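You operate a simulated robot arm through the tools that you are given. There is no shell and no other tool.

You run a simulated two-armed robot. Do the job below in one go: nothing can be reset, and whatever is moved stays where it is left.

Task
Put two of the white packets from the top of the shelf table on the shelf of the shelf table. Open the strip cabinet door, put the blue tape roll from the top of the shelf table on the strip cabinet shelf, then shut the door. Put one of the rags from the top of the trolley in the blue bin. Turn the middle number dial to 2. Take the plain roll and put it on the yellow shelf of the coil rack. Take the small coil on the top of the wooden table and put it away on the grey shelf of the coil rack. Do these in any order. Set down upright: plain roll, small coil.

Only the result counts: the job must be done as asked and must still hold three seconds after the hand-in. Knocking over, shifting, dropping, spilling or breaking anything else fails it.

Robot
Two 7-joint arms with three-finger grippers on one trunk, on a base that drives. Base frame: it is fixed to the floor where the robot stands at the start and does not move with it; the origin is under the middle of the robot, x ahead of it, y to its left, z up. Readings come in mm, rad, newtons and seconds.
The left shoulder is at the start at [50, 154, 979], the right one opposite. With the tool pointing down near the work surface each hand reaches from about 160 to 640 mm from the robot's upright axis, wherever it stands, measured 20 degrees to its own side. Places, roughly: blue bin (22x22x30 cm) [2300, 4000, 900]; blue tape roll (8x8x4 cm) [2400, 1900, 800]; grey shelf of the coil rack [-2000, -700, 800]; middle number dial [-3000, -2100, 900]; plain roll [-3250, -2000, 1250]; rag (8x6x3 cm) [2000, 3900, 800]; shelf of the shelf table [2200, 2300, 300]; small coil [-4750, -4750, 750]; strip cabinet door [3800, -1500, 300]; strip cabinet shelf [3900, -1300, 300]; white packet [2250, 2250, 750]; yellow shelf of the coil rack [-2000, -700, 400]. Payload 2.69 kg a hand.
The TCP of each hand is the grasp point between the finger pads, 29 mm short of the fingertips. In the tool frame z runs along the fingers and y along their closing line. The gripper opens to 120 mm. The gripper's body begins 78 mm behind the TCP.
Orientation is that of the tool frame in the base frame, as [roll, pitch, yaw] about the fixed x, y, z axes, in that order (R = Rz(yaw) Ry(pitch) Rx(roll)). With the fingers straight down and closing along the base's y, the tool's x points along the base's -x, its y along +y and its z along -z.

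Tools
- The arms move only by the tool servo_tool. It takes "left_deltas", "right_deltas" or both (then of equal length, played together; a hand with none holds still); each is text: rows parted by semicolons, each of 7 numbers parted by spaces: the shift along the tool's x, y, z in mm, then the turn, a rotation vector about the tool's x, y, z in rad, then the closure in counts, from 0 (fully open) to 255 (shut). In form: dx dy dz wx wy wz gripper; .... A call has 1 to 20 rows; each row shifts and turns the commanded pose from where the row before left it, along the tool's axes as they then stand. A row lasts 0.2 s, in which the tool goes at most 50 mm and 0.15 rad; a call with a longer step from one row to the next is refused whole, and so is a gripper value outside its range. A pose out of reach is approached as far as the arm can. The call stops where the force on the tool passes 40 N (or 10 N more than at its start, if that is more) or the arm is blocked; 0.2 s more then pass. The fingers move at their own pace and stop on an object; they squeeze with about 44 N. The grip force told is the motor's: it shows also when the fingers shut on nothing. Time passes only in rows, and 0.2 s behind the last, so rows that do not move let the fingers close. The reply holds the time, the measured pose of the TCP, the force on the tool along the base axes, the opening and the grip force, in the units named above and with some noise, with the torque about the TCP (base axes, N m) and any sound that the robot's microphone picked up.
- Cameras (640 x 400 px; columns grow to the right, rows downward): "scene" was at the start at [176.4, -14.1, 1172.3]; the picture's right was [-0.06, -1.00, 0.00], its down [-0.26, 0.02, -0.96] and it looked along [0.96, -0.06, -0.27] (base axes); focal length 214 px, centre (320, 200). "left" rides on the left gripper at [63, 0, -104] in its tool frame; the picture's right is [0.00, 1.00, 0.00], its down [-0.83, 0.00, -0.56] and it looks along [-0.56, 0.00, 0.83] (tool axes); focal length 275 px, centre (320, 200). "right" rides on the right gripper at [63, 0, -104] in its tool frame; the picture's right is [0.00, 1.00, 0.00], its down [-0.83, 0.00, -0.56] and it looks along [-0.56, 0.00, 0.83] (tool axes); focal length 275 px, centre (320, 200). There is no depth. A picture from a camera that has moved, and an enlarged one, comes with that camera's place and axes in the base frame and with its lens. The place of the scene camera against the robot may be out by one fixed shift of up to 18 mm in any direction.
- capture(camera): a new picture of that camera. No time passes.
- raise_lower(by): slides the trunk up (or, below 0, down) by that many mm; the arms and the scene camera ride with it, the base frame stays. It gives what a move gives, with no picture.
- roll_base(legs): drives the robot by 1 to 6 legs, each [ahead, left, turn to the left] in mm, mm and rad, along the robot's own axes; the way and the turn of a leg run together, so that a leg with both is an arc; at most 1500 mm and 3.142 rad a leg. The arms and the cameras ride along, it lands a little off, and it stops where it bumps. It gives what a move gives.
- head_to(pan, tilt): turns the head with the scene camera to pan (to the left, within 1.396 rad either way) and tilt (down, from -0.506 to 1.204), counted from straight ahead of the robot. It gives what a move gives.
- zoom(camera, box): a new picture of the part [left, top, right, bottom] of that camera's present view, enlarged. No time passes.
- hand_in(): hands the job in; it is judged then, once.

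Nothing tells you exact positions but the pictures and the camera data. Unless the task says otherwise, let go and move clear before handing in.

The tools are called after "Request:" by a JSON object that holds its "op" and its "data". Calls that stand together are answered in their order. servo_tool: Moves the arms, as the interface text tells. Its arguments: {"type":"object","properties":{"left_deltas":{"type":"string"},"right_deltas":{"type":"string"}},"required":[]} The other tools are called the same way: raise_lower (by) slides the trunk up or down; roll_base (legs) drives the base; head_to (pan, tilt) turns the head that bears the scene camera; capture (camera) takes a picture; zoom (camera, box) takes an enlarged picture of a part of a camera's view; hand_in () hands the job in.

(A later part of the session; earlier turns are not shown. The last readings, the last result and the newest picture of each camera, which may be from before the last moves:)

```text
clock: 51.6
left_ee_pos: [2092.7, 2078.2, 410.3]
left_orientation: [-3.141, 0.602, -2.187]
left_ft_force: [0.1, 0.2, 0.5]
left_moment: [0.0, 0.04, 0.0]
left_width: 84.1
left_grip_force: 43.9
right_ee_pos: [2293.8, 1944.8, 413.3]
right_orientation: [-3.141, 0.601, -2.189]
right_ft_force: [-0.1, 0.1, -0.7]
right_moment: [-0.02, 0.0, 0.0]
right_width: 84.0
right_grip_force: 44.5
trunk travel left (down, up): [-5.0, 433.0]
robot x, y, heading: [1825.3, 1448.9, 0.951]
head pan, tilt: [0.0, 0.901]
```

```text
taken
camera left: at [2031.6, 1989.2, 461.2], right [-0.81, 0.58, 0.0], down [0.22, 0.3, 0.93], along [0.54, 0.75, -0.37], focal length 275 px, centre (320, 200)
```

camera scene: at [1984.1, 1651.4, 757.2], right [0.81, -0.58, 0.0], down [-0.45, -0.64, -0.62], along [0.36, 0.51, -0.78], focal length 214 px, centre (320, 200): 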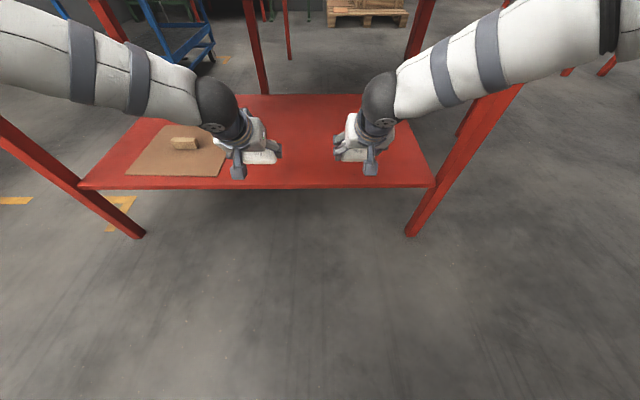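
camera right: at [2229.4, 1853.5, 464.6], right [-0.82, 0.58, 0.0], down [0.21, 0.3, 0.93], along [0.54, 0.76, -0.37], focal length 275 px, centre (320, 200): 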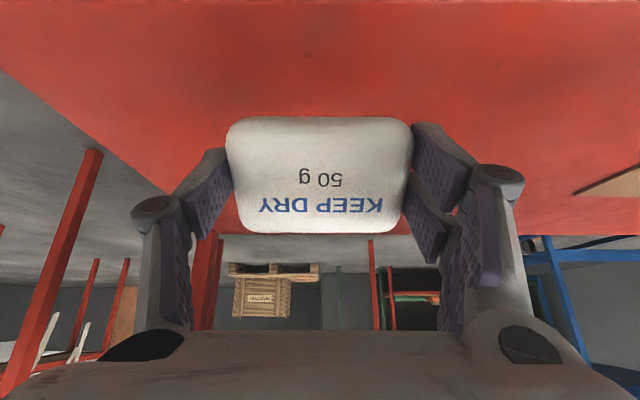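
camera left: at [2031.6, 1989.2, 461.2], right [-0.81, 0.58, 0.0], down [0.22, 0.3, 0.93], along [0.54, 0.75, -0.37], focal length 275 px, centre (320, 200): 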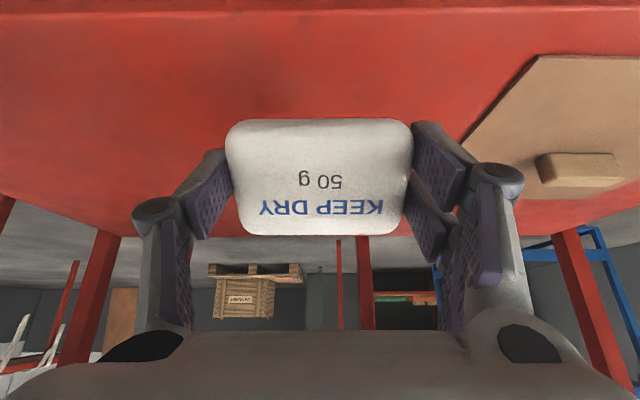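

Shelf top z≈305; TCPs are just 6 mm inside the shelf edge (edge ≈661 ahead). I roll forward 90 mm (elbows stay clear of the table edge by ~80 mm).

Request:
{"op": "roll_base", "data": {"legs": [[90, 0, 0]]}}

Request:
{"op": "capture", "data": {"camera": "scene"}}

Request:
{"op": "capture", "data": {"camera": "left"}}

```text
clock: 52.7
left_ee_pos: [2146.4, 2150.6, 410.3]
left_orientation: [3.141, 0.601, -2.19]
left_ft_force: [-0.1, -0.3, -1.1]
left_moment: [0.02, 0.0, 0.0]
left_width: 83.9
left_grip_force: 44.2
right_ee_pos: [2345.3, 2015.4, 413.7]
right_orientation: [-3.141, 0.6, -2.19]
right_ft_force: [-1.1, 0.1, -0.1]
right_moment: [-0.01, 0.01, 0.02]
right_width: 83.9
right_grip_force: 43.9
trunk travel left (down, up): [-5.0, 433.0]
robot x, y, heading: [1878.5, 1521.7, 0.954]
head pan, tilt: [0.0, 0.901]
```

```text
taken
camera scene: at [2035.7, 1723.5, 757.2], right [0.81, -0.58, 0.0], down [-0.46, -0.64, -0.62], along [0.36, 0.51, -0.78], focal length 214 px, centre (320, 200)
```

scene: 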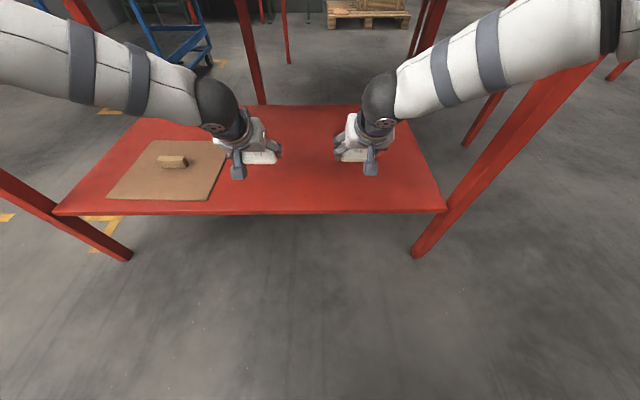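

```text
taken
camera left: at [2083.0, 2060.8, 461.2], right [-0.81, 0.58, 0.0], down [0.22, 0.3, 0.93], along [0.54, 0.75, -0.37], focal length 275 px, centre (320, 200)
```

left: 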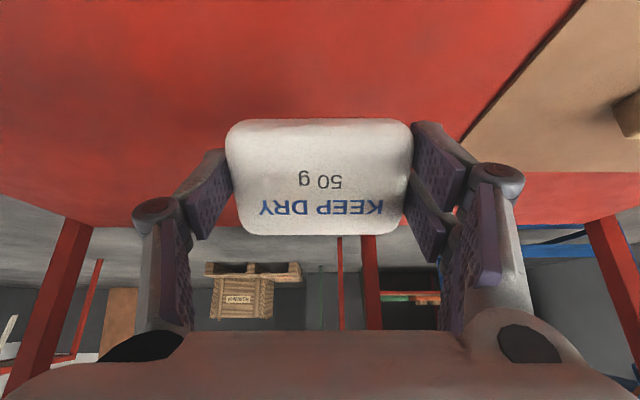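

I'm well inside the shelf. I lower both packets 50 mm and then feel for contact in small steps.

Request:
{"op": "servo_tool", "data": {"right_deltas": "14.1 0 20.6 0 0 0 255; 14.1 0 20.6 0 0 0 255; 1.7 0 2.5 0 0 0 255; 1.7 0 2.5 0 0 0 255; 1.7 0 2.5 0 0 0 255", "left_deltas": "14.1 0 20.6 0 0 0 255; 14.1 0 20.6 0 0 0 255; 1.7 0 2.5 0 0 0 255; 1.7 0 2.5 0 0 0 255; 0 0 0 0 0 0 255"}}

Request:
{"op": "capture", "data": {"camera": "left"}}

Request:
{"op": "capture", "data": {"camera": "right"}}

```text
clock: 53.9
left_ee_pos: [2145.9, 2150.4, 354.2]
left_orientation: [3.141, 0.601, -2.19]
left_ft_force: [-0.8, 1.0, -0.7]
left_moment: [0.02, -0.02, -0.01]
left_width: 84.0
left_grip_force: 43.8
right_ee_pos: [2345.5, 2016.6, 355.8]
right_orientation: [3.141, 0.601, -2.19]
right_ft_force: [-0.3, 0.8, -0.2]
right_moment: [0.0, 0.02, -0.01]
right_width: 83.9
right_grip_force: 44.4
trunk travel left (down, up): [-5.0, 433.0]
robot x, y, heading: [1878.1, 1521.5, 0.951]
head pan, tilt: [0.0, 0.901]
```

```text
taken
camera left: at [2083.6, 2060.6, 405.2], right [-0.81, 0.58, 0.0], down [0.22, 0.3, 0.93], along [0.54, 0.75, -0.37], focal length 275 px, centre (320, 200)
```

left: 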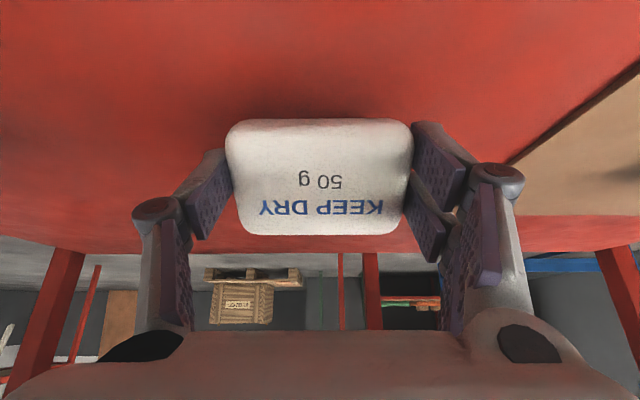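

```text
taken
camera right: at [2280.7, 1924.6, 406.0], right [-0.82, 0.58, 0.0], down [0.21, 0.3, 0.93], along [0.54, 0.76, -0.37], focal length 275 px, centre (320, 200)
```

right: 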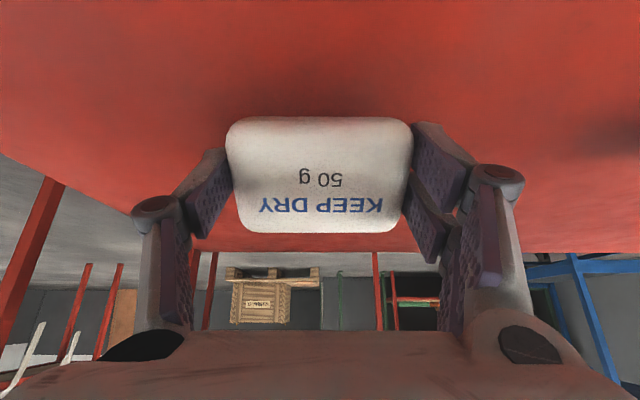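

No contact yet; I go down 8 mm more in 2 mm steps.

Request:
{"op": "servo_tool", "data": {"right_deltas": "1.1 0 1.65 0 0 0 255; 1.1 0 1.65 0 0 0 255; 1.1 0 1.65 0 0 0 255; 1.1 0 1.65 0 0 0 255; 0 0 0 0 0 0 255", "left_deltas": "1.1 0 1.65 0 0 0 255; 1.1 0 1.65 0 0 0 255; 1.1 0 1.65 0 0 0 255; 0 0 0 0 0 0 255; 0 0 0 0 0 0 255"}}

```text
clock: 55.1
left_ee_pos: [2146.6, 2149.9, 349.5]
left_orientation: [3.141, 0.599, -2.192]
left_ft_force: [-0.8, 0.1, -0.3]
left_moment: [-0.02, 0.05, -0.02]
left_width: 83.8
left_grip_force: 43.7
right_ee_pos: [2345.6, 2015.6, 348.2]
right_orientation: [-3.141, 0.6, -2.19]
right_ft_force: [0.1, 0.1, -1.0]
right_moment: [-0.03, 0.01, -0.02]
right_width: 84.1
right_grip_force: 44.0
trunk travel left (down, up): [-5.0, 433.0]
robot x, y, heading: [1881.2, 1520.7, 0.953]
head pan, tilt: [0.0, 0.901]
```

Still free; another 8 mm.

Request:
{"op": "servo_tool", "data": {"right_deltas": "1.1 0 1.65 0 0 0 255; 1.1 0 1.65 0 0 0 255; 1.1 0 1.65 0 0 0 255; 1.1 0 1.65 0 0 0 255; 0 0 0 0 0 0 255", "left_deltas": "1.1 0 1.65 0 0 0 255; 1.1 0 1.65 0 0 0 255; 1.1 0 1.65 0 0 0 255; 1.1 0 1.65 0 0 0 255; 0 0 0 0 0 0 255"}}

Request:
{"op": "zoom", "data": {"camera": "right", "box": [180, 60, 460, 240]}}

```text
clock: 56.3
left_ee_pos: [2145.7, 2150.8, 342.4]
left_orientation: [3.141, 0.6, -2.19]
left_ft_force: [-0.5, 0.9, -0.7]
left_moment: [-0.02, 0.04, -0.02]
left_width: 83.9
left_grip_force: 43.8
right_ee_pos: [2345.5, 2015.7, 339.1]
right_orientation: [3.141, 0.602, -2.188]
right_ft_force: [0.2, -0.5, -0.4]
right_moment: [-0.06, -0.03, -0.02]
right_width: 83.8
right_grip_force: 44.0
trunk travel left (down, up): [-5.0, 433.0]
robot x, y, heading: [1879.4, 1518.4, 0.951]
head pan, tilt: [0.0, 0.901]
```

```text
2.22 times, centred on (320, 150) of right
camera zoom: at [2280.1, 1924.7, 389.9], right [-0.82, 0.58, 0.0], down [0.21, 0.3, 0.93], along [0.54, 0.76, -0.37], focal length 612 px, centre (320, 311)
```

zoom: 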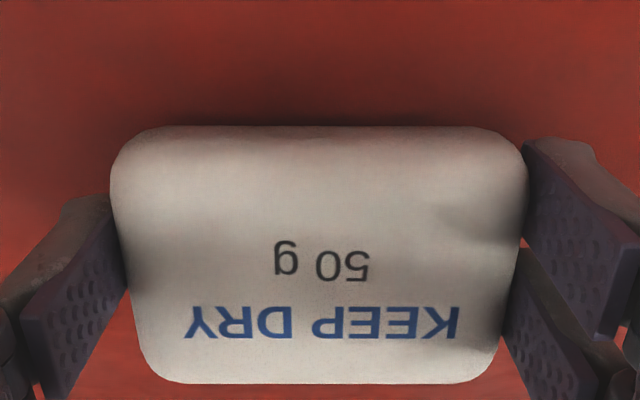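

The shadow shows the packet nearly touching; 6 mm more in small steps.

Request:
{"op": "servo_tool", "data": {"right_deltas": "0.85 0 1.24 0 0 0 255; 0.85 0 1.24 0 0 0 255; 0.85 0 1.24 0 0 0 255; 0 0 0 0 0 0 255", "left_deltas": "0.85 0 1.24 0 0 0 255; 0.85 0 1.24 0 0 0 255; 0.85 0 1.24 0 0 0 255; 0.85 0 1.24 0 0 0 255"}}

Request:
{"op": "servo_tool", "data": {"right_deltas": "0.85 0 1.24 0 0 0 255; 0.85 0 1.24 0 0 0 255; 0.85 0 1.24 0 0 0 255; 0 0 0 0 0 0 255", "left_deltas": "0.85 0 1.24 0 0 0 255; 0.85 0 1.24 0 0 0 255; 0.85 0 1.24 0 0 0 255; 0.85 0 1.24 0 0 0 255"}}

```text
clock: 57.3
left_ee_pos: [2146.2, 2150.9, 337.4]
left_orientation: [-3.142, 0.604, -2.19]
left_ft_force: [-0.3, -2.0, 2.3]
left_moment: [-0.09, -0.04, -0.03]
left_width: 84.0
left_grip_force: 43.5
right_ee_pos: [2345.2, 2017.0, 338.2]
right_orientation: [3.141, 0.605, -2.191]
right_ft_force: [-3.0, -1.6, 22.2]
right_moment: [0.01, 0.43, -0.02]
right_width: 84.1
right_grip_force: 44.3
trunk travel left (down, up): [-5.0, 433.0]
robot x, y, heading: [1879.8, 1522.4, 0.951]
head pan, tilt: [0.0, 0.901]
```

```text
clock: 58.3
left_ee_pos: [2145.0, 2150.2, 333.4]
left_orientation: [-3.139, 0.609, -2.191]
left_ft_force: [3.8, -0.6, 28.2]
left_moment: [-0.16, 0.01, 0.06]
left_width: 84.2
left_grip_force: 43.9
right_ee_pos: [2344.9, 2017.6, 334.6]
right_orientation: [3.14, 0.609, -2.192]
right_ft_force: [-1.9, 7.3, 28.7]
right_moment: [0.16, 0.22, 0.0]
right_width: 84.2
right_grip_force: 44.2
trunk travel left (down, up): [-5.0, 433.0]
robot x, y, heading: [1880.9, 1522.3, 0.956]
head pan, tilt: [0.0, 0.901]
```

Both packets touch the shelf. I ease up 2 mm, open the hands, and lift straight up.

Request:
{"op": "servo_tool", "data": {"right_deltas": "-1.1 0 -1.65 0 0 0 255; 0 0 0 0 0 0 40; 0 0 0 0 0 0 20; 0 0 0 0 0 0 20", "left_deltas": "-1.1 0 -1.65 0 0 0 255; 0 0 0 0 0 0 40; 0 0 0 0 0 0 20; 0 0 0 0 0 0 20"}}

Request:
{"op": "servo_tool", "data": {"right_deltas": "-5.6 0 -8.2 0 0 0 20; -14.1 0 -20.6 0 0 0 20; -14.1 0 -20.6 0 0 0 20; -14.1 0 -20.6 0 0 0 20", "left_deltas": "-5.6 0 -8.2 0 0 0 20; -14.1 0 -20.6 0 0 0 20; -14.1 0 -20.6 0 0 0 20; -14.1 0 -20.6 0 0 0 20"}}

Request:
{"op": "capture", "data": {"camera": "right"}}

Request:
{"op": "capture", "data": {"camera": "left"}}

Request:
{"op": "capture", "data": {"camera": "scene"}}

```text
clock: 59.3
left_ee_pos: [2145.6, 2151.3, 329.7]
left_orientation: [-3.141, 0.6, -2.191]
left_ft_force: [-0.4, 0.2, 0.3]
left_moment: [0.01, 0.0, 0.01]
left_width: 110.8
left_grip_force: 0.1
right_ee_pos: [2345.1, 2016.4, 333.3]
right_orientation: [-3.141, 0.601, -2.191]
right_ft_force: [-0.4, -0.3, -0.2]
right_moment: [-0.03, 0.01, -0.01]
right_width: 110.2
right_grip_force: 0.2
trunk travel left (down, up): [-5.0, 433.0]
robot x, y, heading: [1877.9, 1520.6, 0.951]
head pan, tilt: [0.0, 0.901]
```

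```text
clock: 60.3
left_ee_pos: [2144.3, 2151.3, 417.4]
left_orientation: [-3.141, 0.601, -2.191]
left_ft_force: [-0.3, 0.2, -0.3]
left_moment: [0.0, -0.02, -0.02]
left_width: 110.7
left_grip_force: 0.1
right_ee_pos: [2346.5, 2015.4, 417.7]
right_orientation: [3.141, 0.599, -2.19]
right_ft_force: [0.2, -0.5, 0.1]
right_moment: [0.02, 0.01, -0.04]
right_width: 110.6
right_grip_force: 0.0
trunk travel left (down, up): [-5.0, 433.0]
robot x, y, heading: [1883.7, 1520.7, 0.955]
head pan, tilt: [0.0, 0.901]
```

```text
taken
camera right: at [2281.1, 1924.1, 468.4], right [-0.82, 0.58, 0.0], down [0.21, 0.3, 0.93], along [0.54, 0.76, -0.37], focal length 275 px, centre (320, 200)
```

right: 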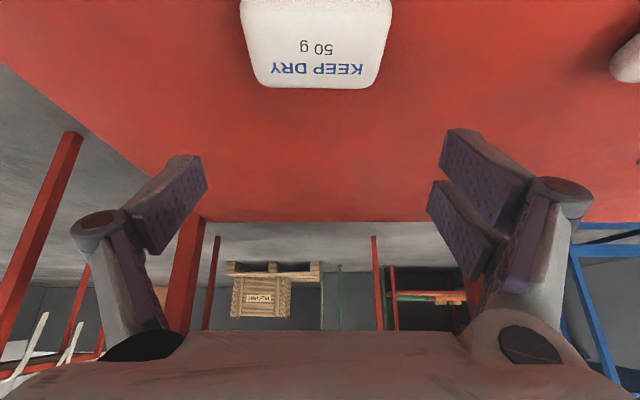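

```text
taken
camera left: at [2082.1, 2061.1, 467.5], right [-0.81, 0.58, 0.0], down [0.22, 0.3, 0.93], along [0.54, 0.75, -0.37], focal length 275 px, centre (320, 200)
```

left: 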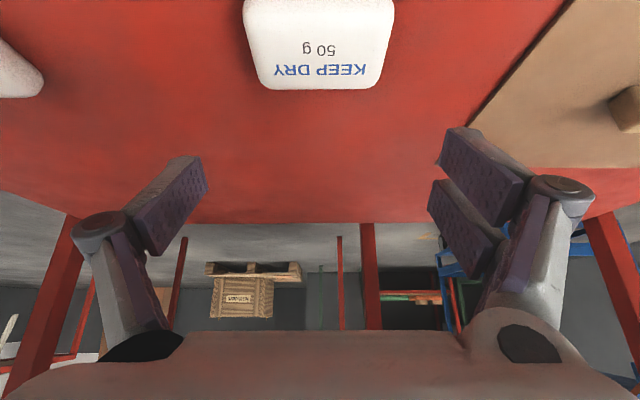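

```text
taken
camera scene: at [2035.6, 1723.5, 757.2], right [0.81, -0.58, 0.0], down [-0.46, -0.64, -0.62], along [0.36, 0.51, -0.78], focal length 214 px, centre (320, 200)
```

scene: 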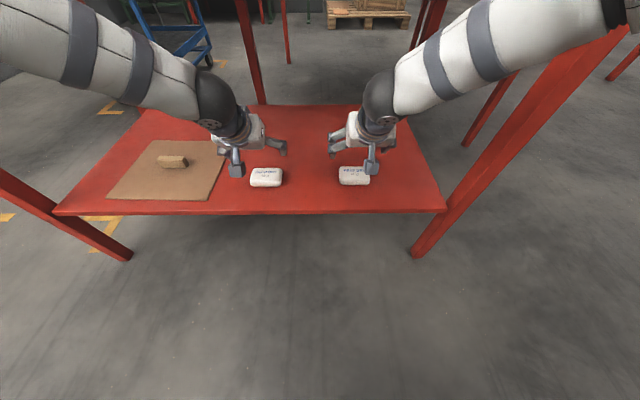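

Both packets lie flat on the shelf. I back out, raise the trunk and bring the hands back to a vertical pose to take the blue tape.

Request:
{"op": "roll_base", "data": {"legs": [[-230, 0, 0]]}}

Request:
{"op": "servo_tool", "data": {"right_deltas": "31 0 -21.2 0 0 0 20; 31 0 -21.2 0 0 0 20; 31 0 -21.2 0 0 0 20; 31 0 -21.2 0 0 0 20; 0 0 0 0 0.12 0 20; 0 0 0 0 0.12 0 20; 0 0 0 0 0.12 0 20; 0 0 0 0 0.12 0 20; 0 0 0 0 0.12 0 20", "left_deltas": "31 0 -21.2 0 0 0 20; 31 0 -21.2 0 0 0 20; 31 0 -21.2 0 0 0 20; 31 0 -21.2 0 0 0 20; 0 0 0 0 0.12 0 20; 0 0 0 0 0.12 0 20; 0 0 0 0 0.12 0 20; 0 0 0 0 0.12 0 20; 0 0 0 0 0.12 0 20"}}

Request:
{"op": "raise_lower", "data": {"by": 345}}

Request:
{"op": "head_to", "data": {"pan": 0.0, "tilt": 0.6}}

Request:
{"op": "capture", "data": {"camera": "scene"}}

```text
clock: 62.1
left_ee_pos: [2010.0, 1964.4, 416.6]
left_orientation: [3.141, 0.601, -2.188]
left_ft_force: [-0.3, -0.4, 0.2]
left_moment: [0.03, -0.02, 0.0]
left_width: 110.3
left_grip_force: 0.1
right_ee_pos: [2212.5, 1830.0, 417.5]
right_orientation: [-3.141, 0.6, -2.188]
right_ft_force: [0.8, 0.4, -0.6]
right_moment: [-0.01, 0.02, 0.04]
right_width: 110.6
right_grip_force: 0.2
trunk travel left (down, up): [-5.0, 433.0]
robot x, y, heading: [1741.6, 1334.2, 0.957]
head pan, tilt: [0.0, 0.901]
```

```text
clock: 64.1
left_ee_pos: [1923.5, 1842.6, 416.6]
left_orientation: [-3.141, -0.001, -2.19]
left_ft_force: [0.7, 0.1, 0.3]
left_moment: [0.0, 0.0, -0.01]
left_width: 110.6
left_grip_force: 0.0
right_ee_pos: [2125.7, 1706.2, 417.5]
right_orientation: [-3.141, 0.001, -2.188]
right_ft_force: [-0.4, -0.1, -0.8]
right_moment: [-0.01, 0.01, -0.01]
right_width: 110.6
right_grip_force: 0.0
trunk travel left (down, up): [-5.0, 433.0]
robot x, y, heading: [1742.7, 1331.6, 0.95]
head pan, tilt: [0.0, 0.901]
```

```text
clock: 67.4
left_ee_pos: [1922.8, 1840.3, 761.2]
left_orientation: [3.14, 0.0, -2.188]
left_ft_force: [0.5, -0.2, -0.3]
left_moment: [-0.01, 0.0, 0.01]
left_width: 110.7
left_grip_force: 0.1
right_ee_pos: [2125.3, 1706.8, 760.8]
right_orientation: [-3.141, 0.001, -2.191]
right_ft_force: [-0.1, -0.2, 1.1]
right_moment: [0.0, 0.0, 0.0]
right_width: 110.7
right_grip_force: 0.0
trunk travel left (down, up): [-350.0, 88.0]
robot x, y, heading: [1741.9, 1335.8, 0.95]
head pan, tilt: [0.0, 0.901]
```

```text
clock: 68.2
left_ee_pos: [1923.0, 1841.7, 761.9]
left_orientation: [3.141, -0.001, -2.189]
left_ft_force: [0.2, 0.5, -0.8]
left_moment: [0.03, -0.03, 0.01]
left_width: 110.7
left_grip_force: 0.1
right_ee_pos: [2124.6, 1706.5, 761.5]
right_orientation: [3.141, 0.001, -2.188]
right_ft_force: [0.1, 0.8, 0.4]
right_moment: [-0.04, -0.01, -0.01]
right_width: 110.8
right_grip_force: 0.0
trunk travel left (down, up): [-350.0, 88.0]
robot x, y, heading: [1746.4, 1331.7, 0.956]
head pan, tilt: [0.0, 0.6]
```

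```text
taken
camera scene: at [1847.8, 1460.2, 1141.7], right [0.81, -0.58, 0.0], down [-0.33, -0.46, -0.82], along [0.48, 0.67, -0.57], focal length 214 px, centre (320, 200)
```

scene: 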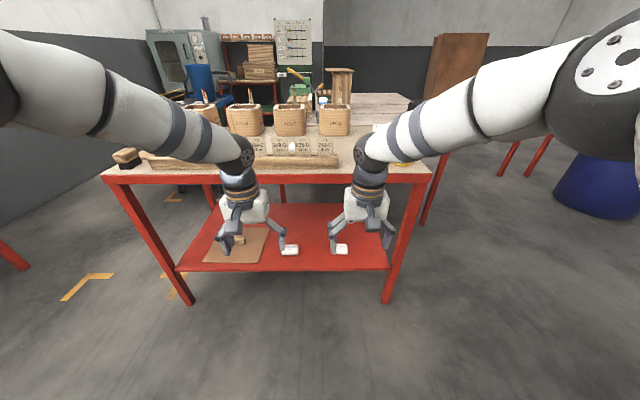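

I raise the hands above the table's objects, then drive 380 mm ahead so the tape comes under the right hand.

Request:
{"op": "servo_tool", "data": {"right_deltas": "0 0 -40 0 0 0 20; 0 0 -40 0 0 0 20; 0 0 -40 0 0 0 20; 0 0 -40 0 0 0 20; 0 0 -40 0 0 0 20; 0 0 -40 0 0 0 20", "left_deltas": "0 0 -40 0 0 0 20; 0 0 -40 0 0 0 20; 0 0 -40 0 0 0 20; 0 0 -40 0 0 0 20; 0 0 -40 0 0 0 20; 0 0 -40 0 0 0 20"}}

Request:
{"op": "roll_base", "data": {"legs": [[380, 0, 0]]}}

Request:
{"op": "capture", "data": {"camera": "right"}}

Request:
{"op": "capture", "data": {"camera": "scene"}}

```text
clock: 69.6
left_ee_pos: [1922.0, 1841.7, 1000.5]
left_orientation: [-3.142, 0.0, -2.189]
left_ft_force: [0.5, 0.3, -0.5]
left_moment: [0.01, -0.01, 0.03]
left_width: 110.7
left_grip_force: 0.1
right_ee_pos: [2121.6, 1705.7, 1002.6]
right_orientation: [-3.141, 0.0, -2.188]
right_ft_force: [-0.4, -0.7, 0.8]
right_moment: [-0.01, -0.01, 0.0]
right_width: 110.9
right_grip_force: 0.1
trunk travel left (down, up): [-350.0, 88.0]
robot x, y, heading: [1746.9, 1334.4, 0.947]
head pan, tilt: [0.0, 0.6]
```

```text
clock: 72.0
left_ee_pos: [2135.7, 2147.9, 999.0]
left_orientation: [3.141, 0.0, -2.187]
left_ft_force: [-0.8, -0.1, 0.0]
left_moment: [0.0, 0.01, 0.0]
left_width: 110.7
left_grip_force: 0.1
right_ee_pos: [2337.5, 2013.4, 1000.7]
right_orientation: [-3.141, 0.001, -2.185]
right_ft_force: [0.0, 0.0, -0.2]
right_moment: [-0.01, 0.01, -0.01]
right_width: 110.6
right_grip_force: 0.0
trunk travel left (down, up): [-350.0, 88.0]
robot x, y, heading: [1964.7, 1636.4, 0.956]
head pan, tilt: [0.0, 0.6]
```

```text
taken
camera right: at [2301.3, 1960.3, 1106.1], right [-0.82, 0.57, 0.0], down [0.48, 0.68, 0.56], along [0.32, 0.46, -0.83], focal length 275 px, centre (320, 200)
```

right: 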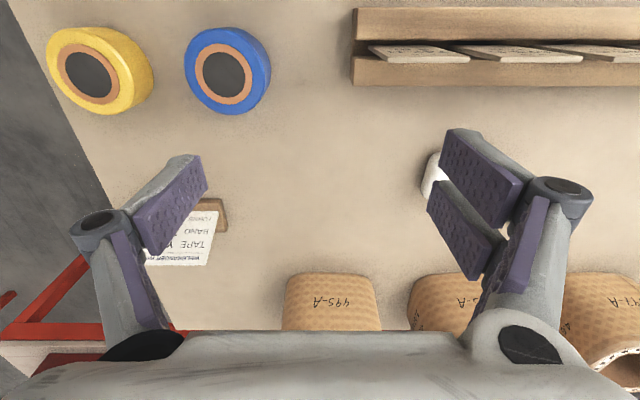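

```text
taken
camera scene: at [2064.0, 1766.4, 1141.7], right [0.82, -0.58, 0.0], down [-0.33, -0.46, -0.82], along [0.48, 0.67, -0.57], focal length 214 px, centre (320, 200)
```

scene: 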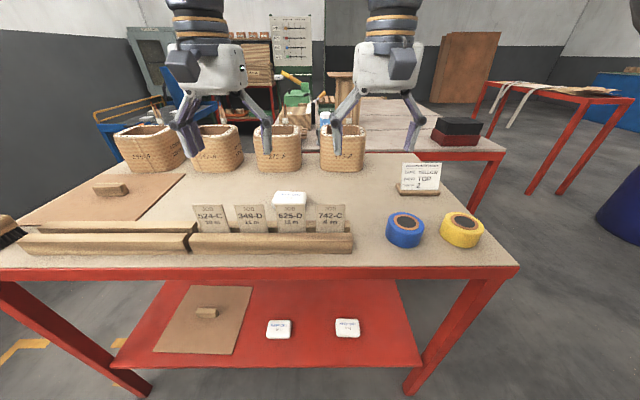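

The blue tape is ~15 mm behind and ~91 mm right of the right TCP. I shift over it and go down to z≈900 to check.

Request:
{"op": "servo_tool", "data": {"right_deltas": "5 -30 20 0 0 0 32; 5 -30 20 0 0 0 32; 5.4 -30.7 20 0 0 0 32; 0 0 20 0 0 0 32; 0 0 20 0 0 0 32; 0 0 0 0 0 0 32"}}

Request:
{"op": "capture", "data": {"camera": "right"}}

```text
clock: 73.4
left_ee_pos: [2135.8, 2147.5, 1000.5]
left_orientation: [3.141, 0.0, -2.186]
left_ft_force: [-0.4, 0.3, -0.7]
left_moment: [0.0, 0.03, 0.0]
left_width: 110.7
left_grip_force: 0.1
right_ee_pos: [2403.6, 1947.3, 902.1]
right_orientation: [-3.142, 0.001, -2.184]
right_ft_force: [-0.3, 0.5, -0.1]
right_moment: [0.0, -0.01, 0.0]
right_width: 104.6
right_grip_force: 0.0
trunk travel left (down, up): [-350.0, 88.0]
robot x, y, heading: [1959.2, 1639.8, 0.957]
head pan, tilt: [0.0, 0.6]
```

```text
taken
camera right: at [2366.7, 1894.4, 1006.8], right [-0.82, 0.57, 0.0], down [0.48, 0.68, 0.56], along [0.32, 0.46, -0.83], focal length 275 px, centre (320, 200)
```

right: 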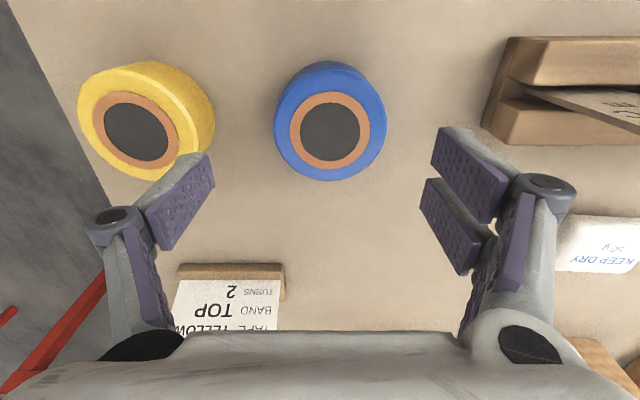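

The tape is ~4 mm ahead and ~7 mm left of the TCP; I correct, descend to z≈822 and grip.

Request:
{"op": "servo_tool", "data": {"right_deltas": "-4 7 20 0 0 0 32; 0 0 25 0 0 0 32; 0 0 25 0 0 0 32; 0 0 10 0 0 0 32; 0 0 0 0 0 0 255; 0 0 0 0 0 0 255; 0 0 0 0 0 0 255"}}

Request:
{"op": "servo_tool", "data": {"right_deltas": "0 0 -15 0 0 0 255; 0 0 -30 0 0 0 255; 0 0 -40 0 0 0 255; 0 0 -40 0 0 0 255; 0 0 -40 0 0 0 255"}}

Request:
{"op": "capture", "data": {"camera": "right"}}

Request:
{"op": "capture", "data": {"camera": "scene"}}

```text
clock: 75.0
left_ee_pos: [2135.9, 2146.9, 1000.9]
left_orientation: [-3.14, 0.003, -2.184]
left_ft_force: [-0.4, -0.1, -0.2]
left_moment: [0.0, 0.02, -0.01]
left_width: 110.5
left_grip_force: 0.0
right_ee_pos: [2399.7, 1956.8, 825.5]
right_orientation: [3.141, 0.009, -2.186]
right_ft_force: [3.4, 4.2, 36.7]
right_moment: [0.06, 0.9, -0.23]
right_width: 70.7
right_grip_force: 44.2
trunk travel left (down, up): [-350.0, 88.0]
robot x, y, heading: [1964.4, 1637.0, 0.955]
head pan, tilt: [0.0, 0.6]
```

```text
clock: 76.2
left_ee_pos: [2136.3, 2147.6, 999.5]
left_orientation: [3.141, 0.001, -2.186]
left_ft_force: [0.0, -0.1, -0.7]
left_moment: [0.01, 0.02, 0.05]
left_width: 110.4
left_grip_force: 0.0
right_ee_pos: [2397.4, 1956.0, 986.6]
right_orientation: [3.141, -0.001, -2.184]
right_ft_force: [-0.4, 0.0, -1.8]
right_moment: [-0.03, -0.03, -0.04]
right_width: 70.6
right_grip_force: 44.5
trunk travel left (down, up): [-350.0, 88.0]
robot x, y, heading: [1963.0, 1639.3, 0.96]
head pan, tilt: [0.0, 0.6]
```

```text
taken
camera right: at [2361.1, 1903.5, 1091.2], right [-0.82, 0.57, 0.0], down [0.48, 0.68, 0.56], along [0.32, 0.46, -0.83], focal length 275 px, centre (320, 200)
```

right: 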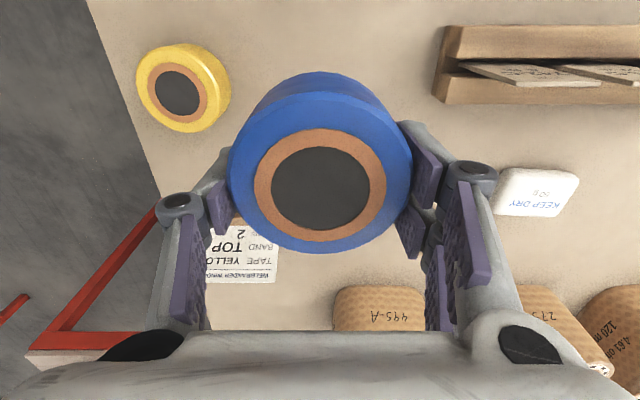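

```text
taken
camera scene: at [2063.5, 1766.1, 1141.8], right [0.82, -0.58, 0.0], down [-0.33, -0.46, -0.83], along [0.48, 0.67, -0.56], focal length 214 px, centre (320, 200)
```

scene: 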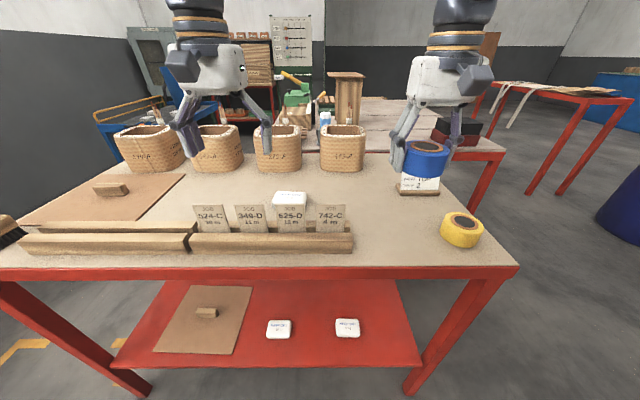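

The tape is held in the right hand. Next the rag: I back off, strafe left past the table's end (staying mid-corridor between table and bench), and look at the trolley.

Request:
{"op": "servo_tool", "data": {"right_deltas": "15 0 -10 0 0 0 255; 30 10 -10 0 0 0 255; 30 10 -10 0 0 0 255; 30 10 -10 0 0 0 255; 30 0 0 0 0 0 255", "left_deltas": "15 0 -10 0 0 0 0; 30 0 -10 0 0 0 0; 30 0 -10 0 0 0 0; 30 0 -10 0 0 0 0; 30 0 0 0 0 0 0"}}

Request:
{"op": "roll_base", "data": {"legs": [[-270, 0, 0], [0, 1247, 0]]}}

Request:
{"op": "head_to", "data": {"pan": 0.0, "tilt": 0.35}}

Request:
{"op": "capture", "data": {"camera": "scene"}}

```text
clock: 77.4
left_ee_pos: [2058.1, 2035.4, 1039.5]
left_orientation: [-3.142, 0.003, -2.186]
left_ft_force: [0.2, 0.2, -0.3]
left_moment: [0.02, 0.04, -0.04]
left_width: 119.8
left_grip_force: 0.0
right_ee_pos: [2296.7, 1861.8, 1025.5]
right_orientation: [-3.141, 0.002, -2.187]
right_ft_force: [0.0, -0.5, -2.2]
right_moment: [0.04, 0.01, 0.05]
right_width: 70.9
right_grip_force: 43.9
trunk travel left (down, up): [-350.0, 88.0]
robot x, y, heading: [1959.1, 1641.3, 0.957]
head pan, tilt: [0.0, 0.6]
```

```text
clock: 88.9
left_ee_pos: [851.7, 2541.6, 1039.1]
left_orientation: [3.14, -0.001, -2.17]
left_ft_force: [0.5, -0.6, -0.3]
left_moment: [-0.02, 0.02, -0.01]
left_width: 120.3
left_grip_force: 0.1
right_ee_pos: [1092.5, 2372.9, 1025.6]
right_orientation: [3.141, 0.003, -2.168]
right_ft_force: [-0.7, -0.5, -0.4]
right_moment: [0.0, -0.02, 0.04]
right_width: 70.9
right_grip_force: 43.9
trunk travel left (down, up): [-350.0, 88.0]
robot x, y, heading: [761.5, 2142.7, 0.975]
head pan, tilt: [0.0, 0.6]
```

```text
clock: 89.7
left_ee_pos: [851.3, 2541.9, 1039.6]
left_orientation: [3.141, -0.001, -2.167]
left_ft_force: [0.7, -0.1, 0.8]
left_moment: [0.0, 0.02, 0.0]
left_width: 120.0
left_grip_force: 0.0
right_ee_pos: [1093.8, 2371.6, 1025.2]
right_orientation: [3.141, 0.002, -2.169]
right_ft_force: [0.5, 0.6, -2.1]
right_moment: [0.02, 0.02, 0.01]
right_width: 70.7
right_grip_force: 43.9
trunk travel left (down, up): [-350.0, 88.0]
robot x, y, heading: [762.6, 2143.8, 0.972]
head pan, tilt: [0.0, 0.351]
```

```text
taken
camera scene: at [864.1, 2275.1, 1164.5], right [0.83, -0.56, 0.0], down [-0.19, -0.28, -0.94], along [0.53, 0.78, -0.34], focal length 214 px, centre (320, 200)
```

scene: 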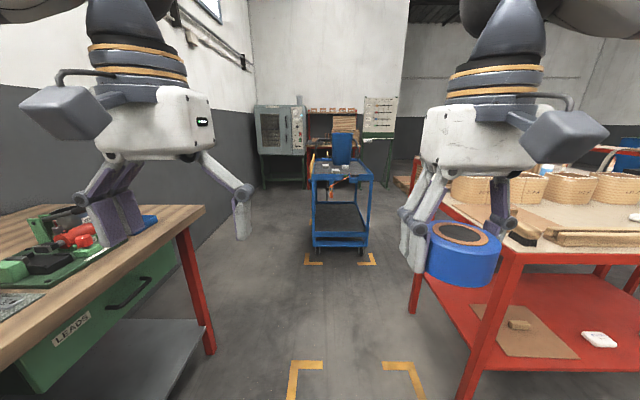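

Trolley front is ≈1880 mm ahead and the corridor is clear with ~540 mm each side. I drive 1350 mm ahead.

Request:
{"op": "roll_base", "data": {"legs": [[1350, 0, -0.017]]}}

Request:
{"op": "head_to", "data": {"pan": 0.0, "tilt": 0.6}}

Request:
{"op": "capture", "data": {"camera": "scene"}}

Request:
{"op": "capture", "data": {"camera": "left"}}

Request:
{"op": "capture", "data": {"camera": "right"}}

```text
clock: 96.6
left_ee_pos: [1648.3, 3670.9, 1039.5]
left_orientation: [-3.142, -0.001, -2.191]
left_ft_force: [0.7, 0.1, 0.1]
left_moment: [-0.02, 0.02, 0.0]
left_width: 119.9
left_grip_force: 0.1
right_ee_pos: [1885.5, 3495.8, 1024.5]
right_orientation: [-3.141, 0.0, -2.191]
right_ft_force: [0.7, 1.5, -2.1]
right_moment: [-0.02, 0.0, -0.01]
right_width: 70.9
right_grip_force: 44.4
trunk travel left (down, up): [-350.0, 88.0]
robot x, y, heading: [1550.3, 3274.9, 0.95]
head pan, tilt: [0.0, 0.351]
```

```text
clock: 97.3
left_ee_pos: [1647.4, 3671.3, 1039.3]
left_orientation: [-3.14, 0.001, -2.19]
left_ft_force: [-0.9, 0.3, -0.3]
left_moment: [0.0, 0.02, -0.01]
left_width: 119.9
left_grip_force: 0.0
right_ee_pos: [1885.6, 3494.6, 1026.8]
right_orientation: [3.141, 0.002, -2.191]
right_ft_force: [-0.3, 0.2, -1.8]
right_moment: [0.0, -0.01, -0.01]
right_width: 70.9
right_grip_force: 44.2
trunk travel left (down, up): [-350.0, 88.0]
robot x, y, heading: [1551.6, 3276.2, 0.952]
head pan, tilt: [0.0, 0.6]
```

```text
taken
camera scene: at [1651.4, 3399.9, 1141.9], right [0.81, -0.58, 0.0], down [-0.33, -0.46, -0.83], along [0.48, 0.67, -0.56], focal length 214 px, centre (320, 200)
```

scene: 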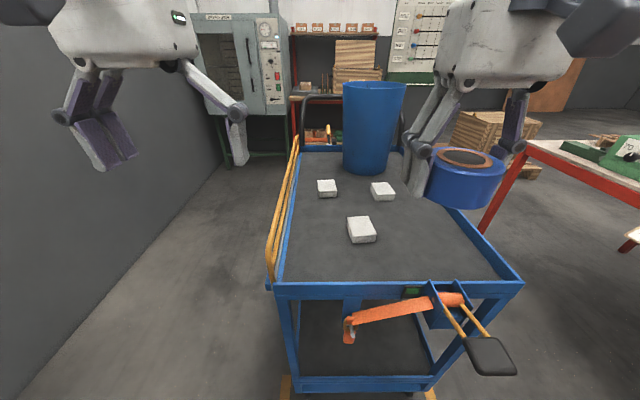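

```text
taken
camera left: at [1612.5, 3619.7, 1143.5], right [-0.81, 0.58, 0.0], down [0.49, 0.67, 0.56], along [0.32, 0.45, -0.83], focal length 275 px, centre (320, 200)
```

left: 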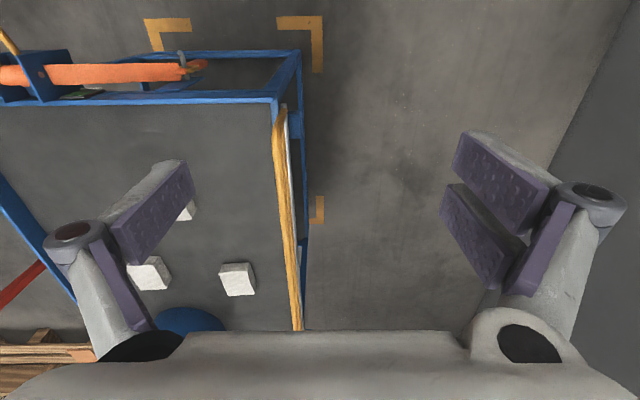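

```text
taken
camera right: at [1848.4, 3443.1, 1130.3], right [-0.82, 0.58, 0.0], down [0.48, 0.68, 0.56], along [0.32, 0.45, -0.83], focal length 275 px, centre (320, 200)
```

right: 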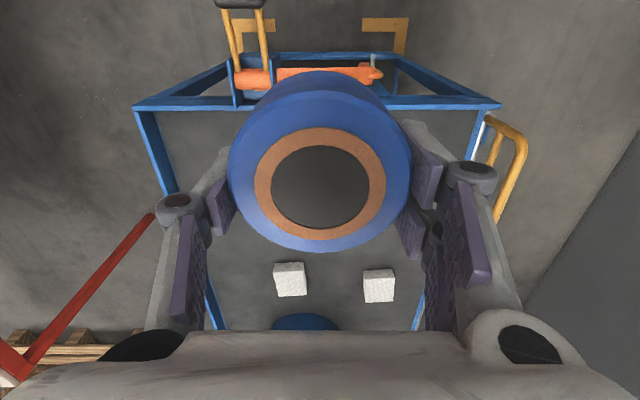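

Trolley front edge is ≈390 ahead; nearest rag ≈(521,-105), bin centre ≈(920,-175), top z≈1058. A handle hangs off the trolley front at about (320,-311). I shift 200 mm to the right so the left hand can work, and check the front clearance.

Request:
{"op": "roll_base", "data": {"legs": [[0, -200, 0]]}}

Request:
{"op": "head_to", "data": {"pan": 0.0, "tilt": 1.1}}

Request:
{"op": "capture", "data": {"camera": "scene"}}

Request:
{"op": "capture", "data": {"camera": "left"}}

```text
clock: 99.5
left_ee_pos: [1810.5, 3554.7, 1038.7]
left_orientation: [-3.14, -0.001, -2.193]
left_ft_force: [0.9, -0.4, -0.1]
left_moment: [0.02, 0.01, -0.01]
left_width: 120.1
left_grip_force: 0.1
right_ee_pos: [2048.6, 3378.4, 1025.7]
right_orientation: [3.141, 0.003, -2.191]
right_ft_force: [-0.5, -0.3, -1.0]
right_moment: [0.0, 0.01, 0.0]
right_width: 71.0
right_grip_force: 43.7
trunk travel left (down, up): [-350.0, 88.0]
robot x, y, heading: [1709.6, 3159.7, 0.952]
head pan, tilt: [0.0, 0.6]
```

```text
clock: 100.4
left_ee_pos: [1811.9, 3553.6, 1038.8]
left_orientation: [-3.139, 0.001, -2.192]
left_ft_force: [-0.2, -0.3, 0.3]
left_moment: [-0.01, 0.03, -0.04]
left_width: 119.9
left_grip_force: 0.0
right_ee_pos: [2048.6, 3378.9, 1026.1]
right_orientation: [3.141, 0.002, -2.191]
right_ft_force: [-0.5, 1.0, -1.1]
right_moment: [0.02, -0.03, -0.02]
right_width: 70.9
right_grip_force: 44.3
trunk travel left (down, up): [-350.0, 88.0]
robot x, y, heading: [1712.5, 3156.0, 0.953]
head pan, tilt: [0.0, 1.1]
```

```text
taken
camera scene: at [1799.6, 3263.0, 1103.2], right [0.81, -0.58, 0.0], down [-0.52, -0.72, -0.45], along [0.26, 0.37, -0.89], focal length 214 px, centre (320, 200)
```

scene: 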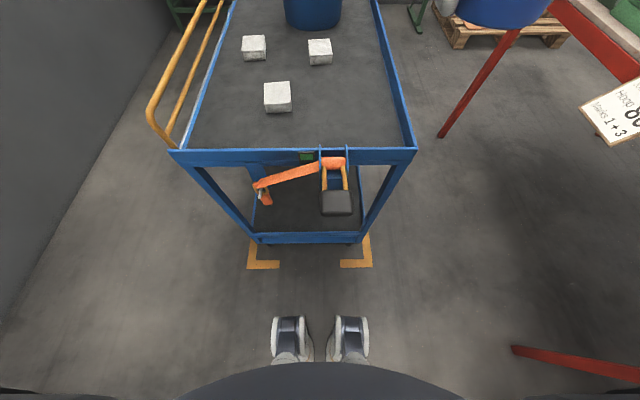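

```text
taken
camera left: at [1776.1, 3503.5, 1143.5], right [-0.81, 0.59, 0.0], down [0.49, 0.67, 0.56], along [0.33, 0.45, -0.83], focal length 275 px, centre (320, 200)
```

left: 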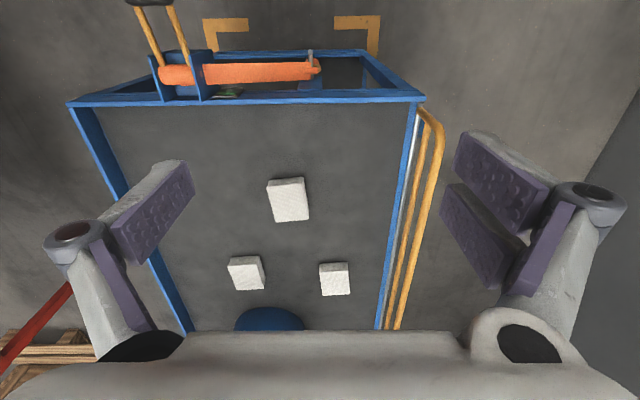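

The rag tops are at z≈754 (trolley deck ≈722), so the bin centre is farther (~1085 ahead). I look right to see whether the trolley's side offers a better approach.

Request:
{"op": "head_to", "data": {"pan": -0.6, "tilt": 0.6}}

Request:
{"op": "capture", "data": {"camera": "scene"}}

Request:
{"op": "head_to", "data": {"pan": -1.2, "tilt": 0.7}}

Request:
{"op": "capture", "data": {"camera": "scene"}}

```text
clock: 101.4
left_ee_pos: [1809.6, 3553.8, 1039.3]
left_orientation: [-3.141, 0.0, -2.191]
left_ft_force: [0.5, 0.7, 0.1]
left_moment: [0.0, 0.01, 0.02]
left_width: 120.0
left_grip_force: 0.0
right_ee_pos: [2048.7, 3378.0, 1025.4]
right_orientation: [3.141, 0.003, -2.191]
right_ft_force: [-0.4, -0.6, -0.7]
right_moment: [-0.04, -0.03, 0.0]
right_width: 70.9
right_grip_force: 43.6
trunk travel left (down, up): [-350.0, 88.0]
robot x, y, heading: [1713.3, 3157.7, 0.944]
head pan, tilt: [-0.6, 0.6]
```

```text
taken
camera scene: at [1845.9, 3241.9, 1141.7], right [0.34, -0.94, 0.0], down [-0.53, -0.19, -0.82], along [0.77, 0.28, -0.57], focal length 214 px, centre (320, 200)
```

scene: 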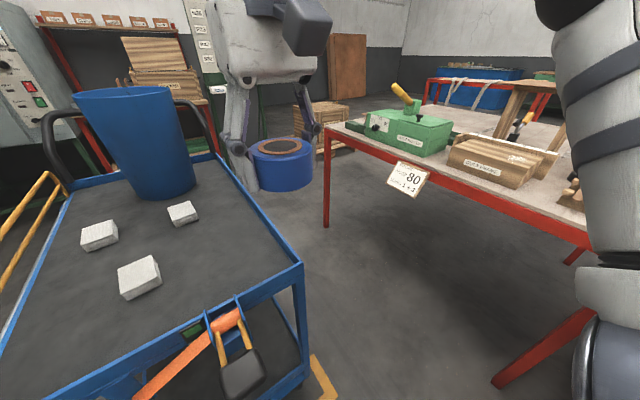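

```text
clock: 102.4
left_ee_pos: [1810.5, 3555.6, 1038.4]
left_orientation: [3.141, 0.0, -2.191]
left_ft_force: [0.4, -0.5, 0.6]
left_moment: [0.0, 0.0, 0.01]
left_width: 120.1
left_grip_force: 0.0
right_ee_pos: [2049.7, 3378.4, 1024.4]
right_orientation: [-3.14, 0.003, -2.191]
right_ft_force: [0.3, -0.3, -1.7]
right_moment: [0.01, -0.05, 0.01]
right_width: 70.7
right_grip_force: 43.9
trunk travel left (down, up): [-350.0, 88.0]
robot x, y, heading: [1710.0, 3154.7, 0.952]
head pan, tilt: [-1.201, 0.7]
```

```text
taken
camera scene: at [1845.1, 3190.6, 1133.2], right [-0.25, -0.97, 0.0], down [-0.62, 0.16, -0.77], along [0.74, -0.19, -0.64], focal length 214 px, centre (320, 200)
```

scene: 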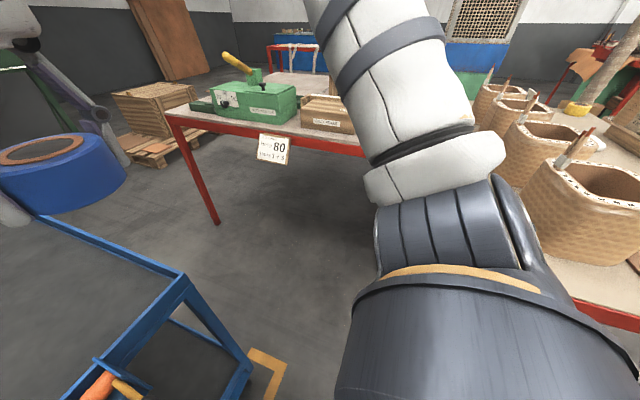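

Clear aisle between trolley (edge y'≈-219) and second table (≈-800): 580 mm, while my base is only ~240 mm wide. I raise the trunk so all arm parts are above bin and baskets, then drive into that aisle to work the trolley from its side.

Request:
{"op": "raise_lower", "data": {"by": 85}}

Request:
{"op": "servo_tool", "data": {"right_deltas": "0 0 -25 0 0 0 255; 0 0 -25 0 0 0 255", "left_deltas": "0 0 -10 0 0 0 0; 0 0 -10 0 0 0 0"}}

Request:
{"op": "roll_base", "data": {"legs": [[100, -480, 0], [400, 0, 0]]}}

Request:
{"op": "head_to", "data": {"pan": 0.3, "tilt": 0.7}}

Request:
{"op": "capture", "data": {"camera": "scene"}}

```text
clock: 103.6
left_ee_pos: [1811.2, 3554.8, 1123.5]
left_orientation: [3.141, -0.002, -2.191]
left_ft_force: [0.2, -0.4, -0.6]
left_moment: [0.0, 0.02, 0.0]
left_width: 120.1
left_grip_force: 0.1
right_ee_pos: [2048.5, 3379.4, 1109.2]
right_orientation: [3.141, -0.001, -2.193]
right_ft_force: [0.8, 0.6, -2.3]
right_moment: [-0.01, 0.01, 0.02]
right_width: 70.9
right_grip_force: 43.8
trunk travel left (down, up): [-435.0, 3.0]
robot x, y, heading: [1710.2, 3160.7, 0.947]
head pan, tilt: [-1.201, 0.7]
```

```text
clock: 104.2
left_ee_pos: [1810.1, 3555.0, 1145.2]
left_orientation: [3.141, 0.001, -2.193]
left_ft_force: [0.7, -0.5, -0.8]
left_moment: [0.01, 0.0, -0.01]
left_width: 119.9
left_grip_force: 0.1
right_ee_pos: [2047.5, 3376.9, 1161.9]
right_orientation: [-3.141, 0.0, -2.191]
right_ft_force: [-0.2, -0.5, -1.1]
right_moment: [-0.01, 0.02, -0.02]
right_width: 70.7
right_grip_force: 44.0
trunk travel left (down, up): [-435.0, 3.0]
robot x, y, heading: [1709.3, 3158.0, 0.948]
head pan, tilt: [-1.201, 0.7]
```

```text
clock: 107.0
left_ee_pos: [2020.1, 3479.2, 1143.7]
left_orientation: [3.142, 0.001, -2.2]
left_ft_force: [0.6, 0.1, 0.2]
left_moment: [-0.02, -0.05, -0.03]
left_width: 120.0
left_grip_force: 0.2
right_ee_pos: [2255.6, 3300.9, 1160.7]
right_orientation: [-3.14, 0.0, -2.199]
right_ft_force: [-0.9, -0.3, -1.4]
right_moment: [0.01, 0.01, -0.02]
right_width: 70.8
right_grip_force: 43.5
trunk travel left (down, up): [-435.0, 3.0]
robot x, y, heading: [1919.4, 3082.5, 0.943]
head pan, tilt: [-1.201, 0.7]
stopped in leg 1: the robot was blocked; the commanded pose is now the measured one
```

```text
clock: 108.6
left_ee_pos: [2019.8, 3480.3, 1144.7]
left_orientation: [-3.141, 0.0, -2.199]
left_ft_force: [0.3, -0.4, -0.4]
left_moment: [0.0, 0.01, -0.01]
left_width: 120.0
left_grip_force: 0.1
right_ee_pos: [2254.9, 3300.6, 1161.0]
right_orientation: [3.141, -0.001, -2.199]
right_ft_force: [0.0, -0.6, -1.3]
right_moment: [0.0, 0.0, 0.02]
right_width: 70.8
right_grip_force: 43.9
trunk travel left (down, up): [-435.0, 3.0]
robot x, y, heading: [1915.7, 3082.1, 0.942]
head pan, tilt: [0.3, 0.7]
```

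```text
taken
camera scene: at [1954.7, 3160.1, 1231.3], right [0.95, -0.32, 0.0], down [-0.21, -0.61, -0.76], along [0.25, 0.72, -0.64], focal length 214 px, centre (320, 200)
```

scene: 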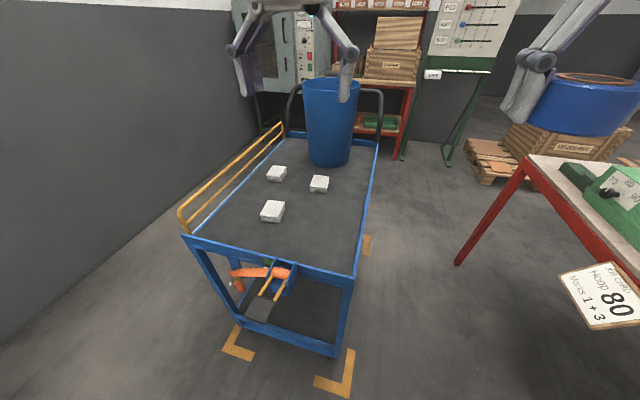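

The base was blocked after ~220 mm, probably its rear by the shelf table's back-left corner. I look to the right-rear to see before moving on.

Request:
{"op": "head_to", "data": {"pan": -1.39, "tilt": 0.9}}

Request:
{"op": "capture", "data": {"camera": "scene"}}

```text
clock: 110.3
left_ee_pos: [2020.0, 3478.9, 1145.6]
left_orientation: [-3.141, 0.001, -2.2]
left_ft_force: [0.5, 0.1, -0.6]
left_moment: [0.01, 0.02, -0.01]
left_width: 120.1
left_grip_force: 0.0
right_ee_pos: [2255.6, 3301.9, 1160.5]
right_orientation: [-3.141, -0.002, -2.199]
right_ft_force: [0.3, 0.0, -1.6]
right_moment: [0.0, 0.03, -0.03]
right_width: 70.8
right_grip_force: 44.0
trunk travel left (down, up): [-435.0, 3.0]
robot x, y, heading: [1917.7, 3081.1, 0.942]
head pan, tilt: [-1.389, 0.901]
```

```text
taken
camera scene: at [1995.3, 3047.2, 1215.1], right [-0.43, -0.9, 0.0], down [-0.71, 0.34, -0.62], along [0.56, -0.27, -0.78], focal length 214 px, centre (320, 200)
```

scene: 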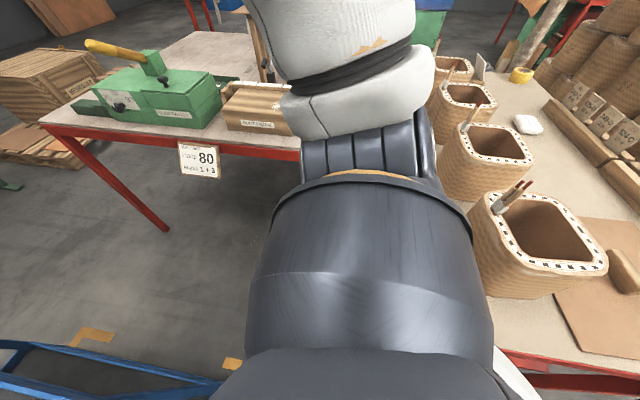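

The shelf table's rear-left corner is just behind-right of my base (~235 mm from the axis). I move diagonally ahead-right, away from it, into the aisle.

Request:
{"op": "roll_base", "data": {"legs": [[30, 0, 0], [130, -130, 0], [0, -165, 0.01]]}}

Request:
{"op": "capture", "data": {"camera": "scene"}}

Request:
{"op": "head_to", "data": {"pan": 0.4, "tilt": 0.8}}

Request:
{"op": "capture", "data": {"camera": "scene"}}

```text
clock: 113.9
left_ee_pos: [2351.7, 3439.6, 1144.5]
left_orientation: [3.14, 0.0, -2.193]
left_ft_force: [-0.1, -0.3, 0.6]
left_moment: [-0.02, 0.05, 0.0]
left_width: 120.1
left_grip_force: 0.1
right_ee_pos: [2587.5, 3263.5, 1161.9]
right_orientation: [-3.141, 0.001, -2.193]
right_ft_force: [0.7, -0.3, -1.9]
right_moment: [-0.01, 0.0, -0.03]
right_width: 70.9
right_grip_force: 44.1
trunk travel left (down, up): [-435.0, 3.0]
robot x, y, heading: [2251.6, 3041.2, 0.945]
head pan, tilt: [-1.389, 0.901]
```

```text
taken
camera scene: at [2330.6, 3007.1, 1215.1], right [-0.43, -0.9, 0.0], down [-0.71, 0.33, -0.62], along [0.56, -0.26, -0.78], focal length 214 px, centre (320, 200)
```

scene: 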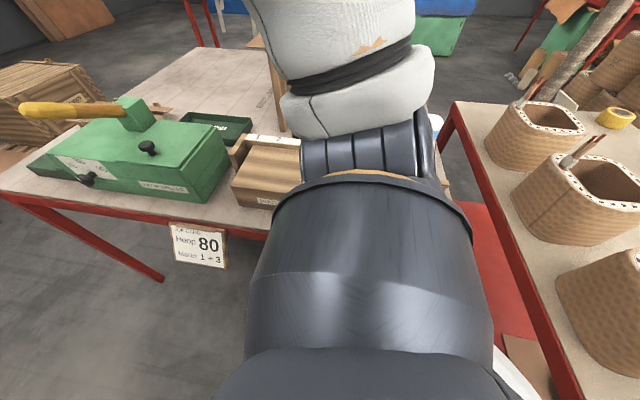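

```text
clock: 115.7
left_ee_pos: [2351.9, 3440.0, 1144.0]
left_orientation: [3.141, 0.001, -2.192]
left_ft_force: [0.5, 0.0, -0.7]
left_moment: [-0.02, -0.01, 0.0]
left_width: 120.2
left_grip_force: 0.0
right_ee_pos: [2587.2, 3263.3, 1160.5]
right_orientation: [-3.14, 0.0, -2.193]
right_ft_force: [0.3, 0.3, -0.6]
right_moment: [0.01, 0.01, 0.01]
right_width: 70.7
right_grip_force: 44.4
trunk travel left (down, up): [-435.0, 3.0]
robot x, y, heading: [2254.1, 3043.7, 0.947]
head pan, tilt: [0.4, 0.799]
```

```text
taken
camera scene: at [2279.8, 3118.1, 1223.0], right [0.98, -0.22, 0.0], down [-0.16, -0.7, -0.7], along [0.15, 0.68, -0.72], focal length 214 px, centre (320, 200)
```

scene: 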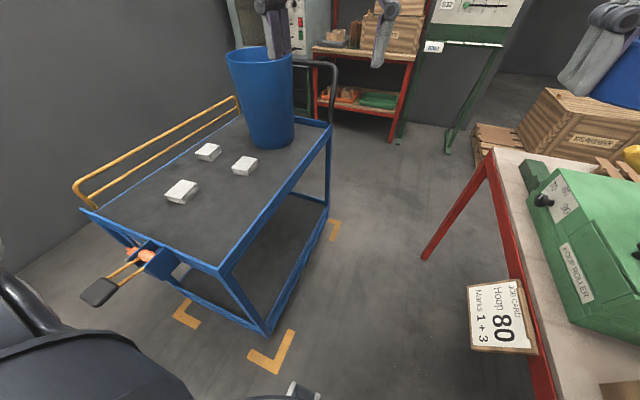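

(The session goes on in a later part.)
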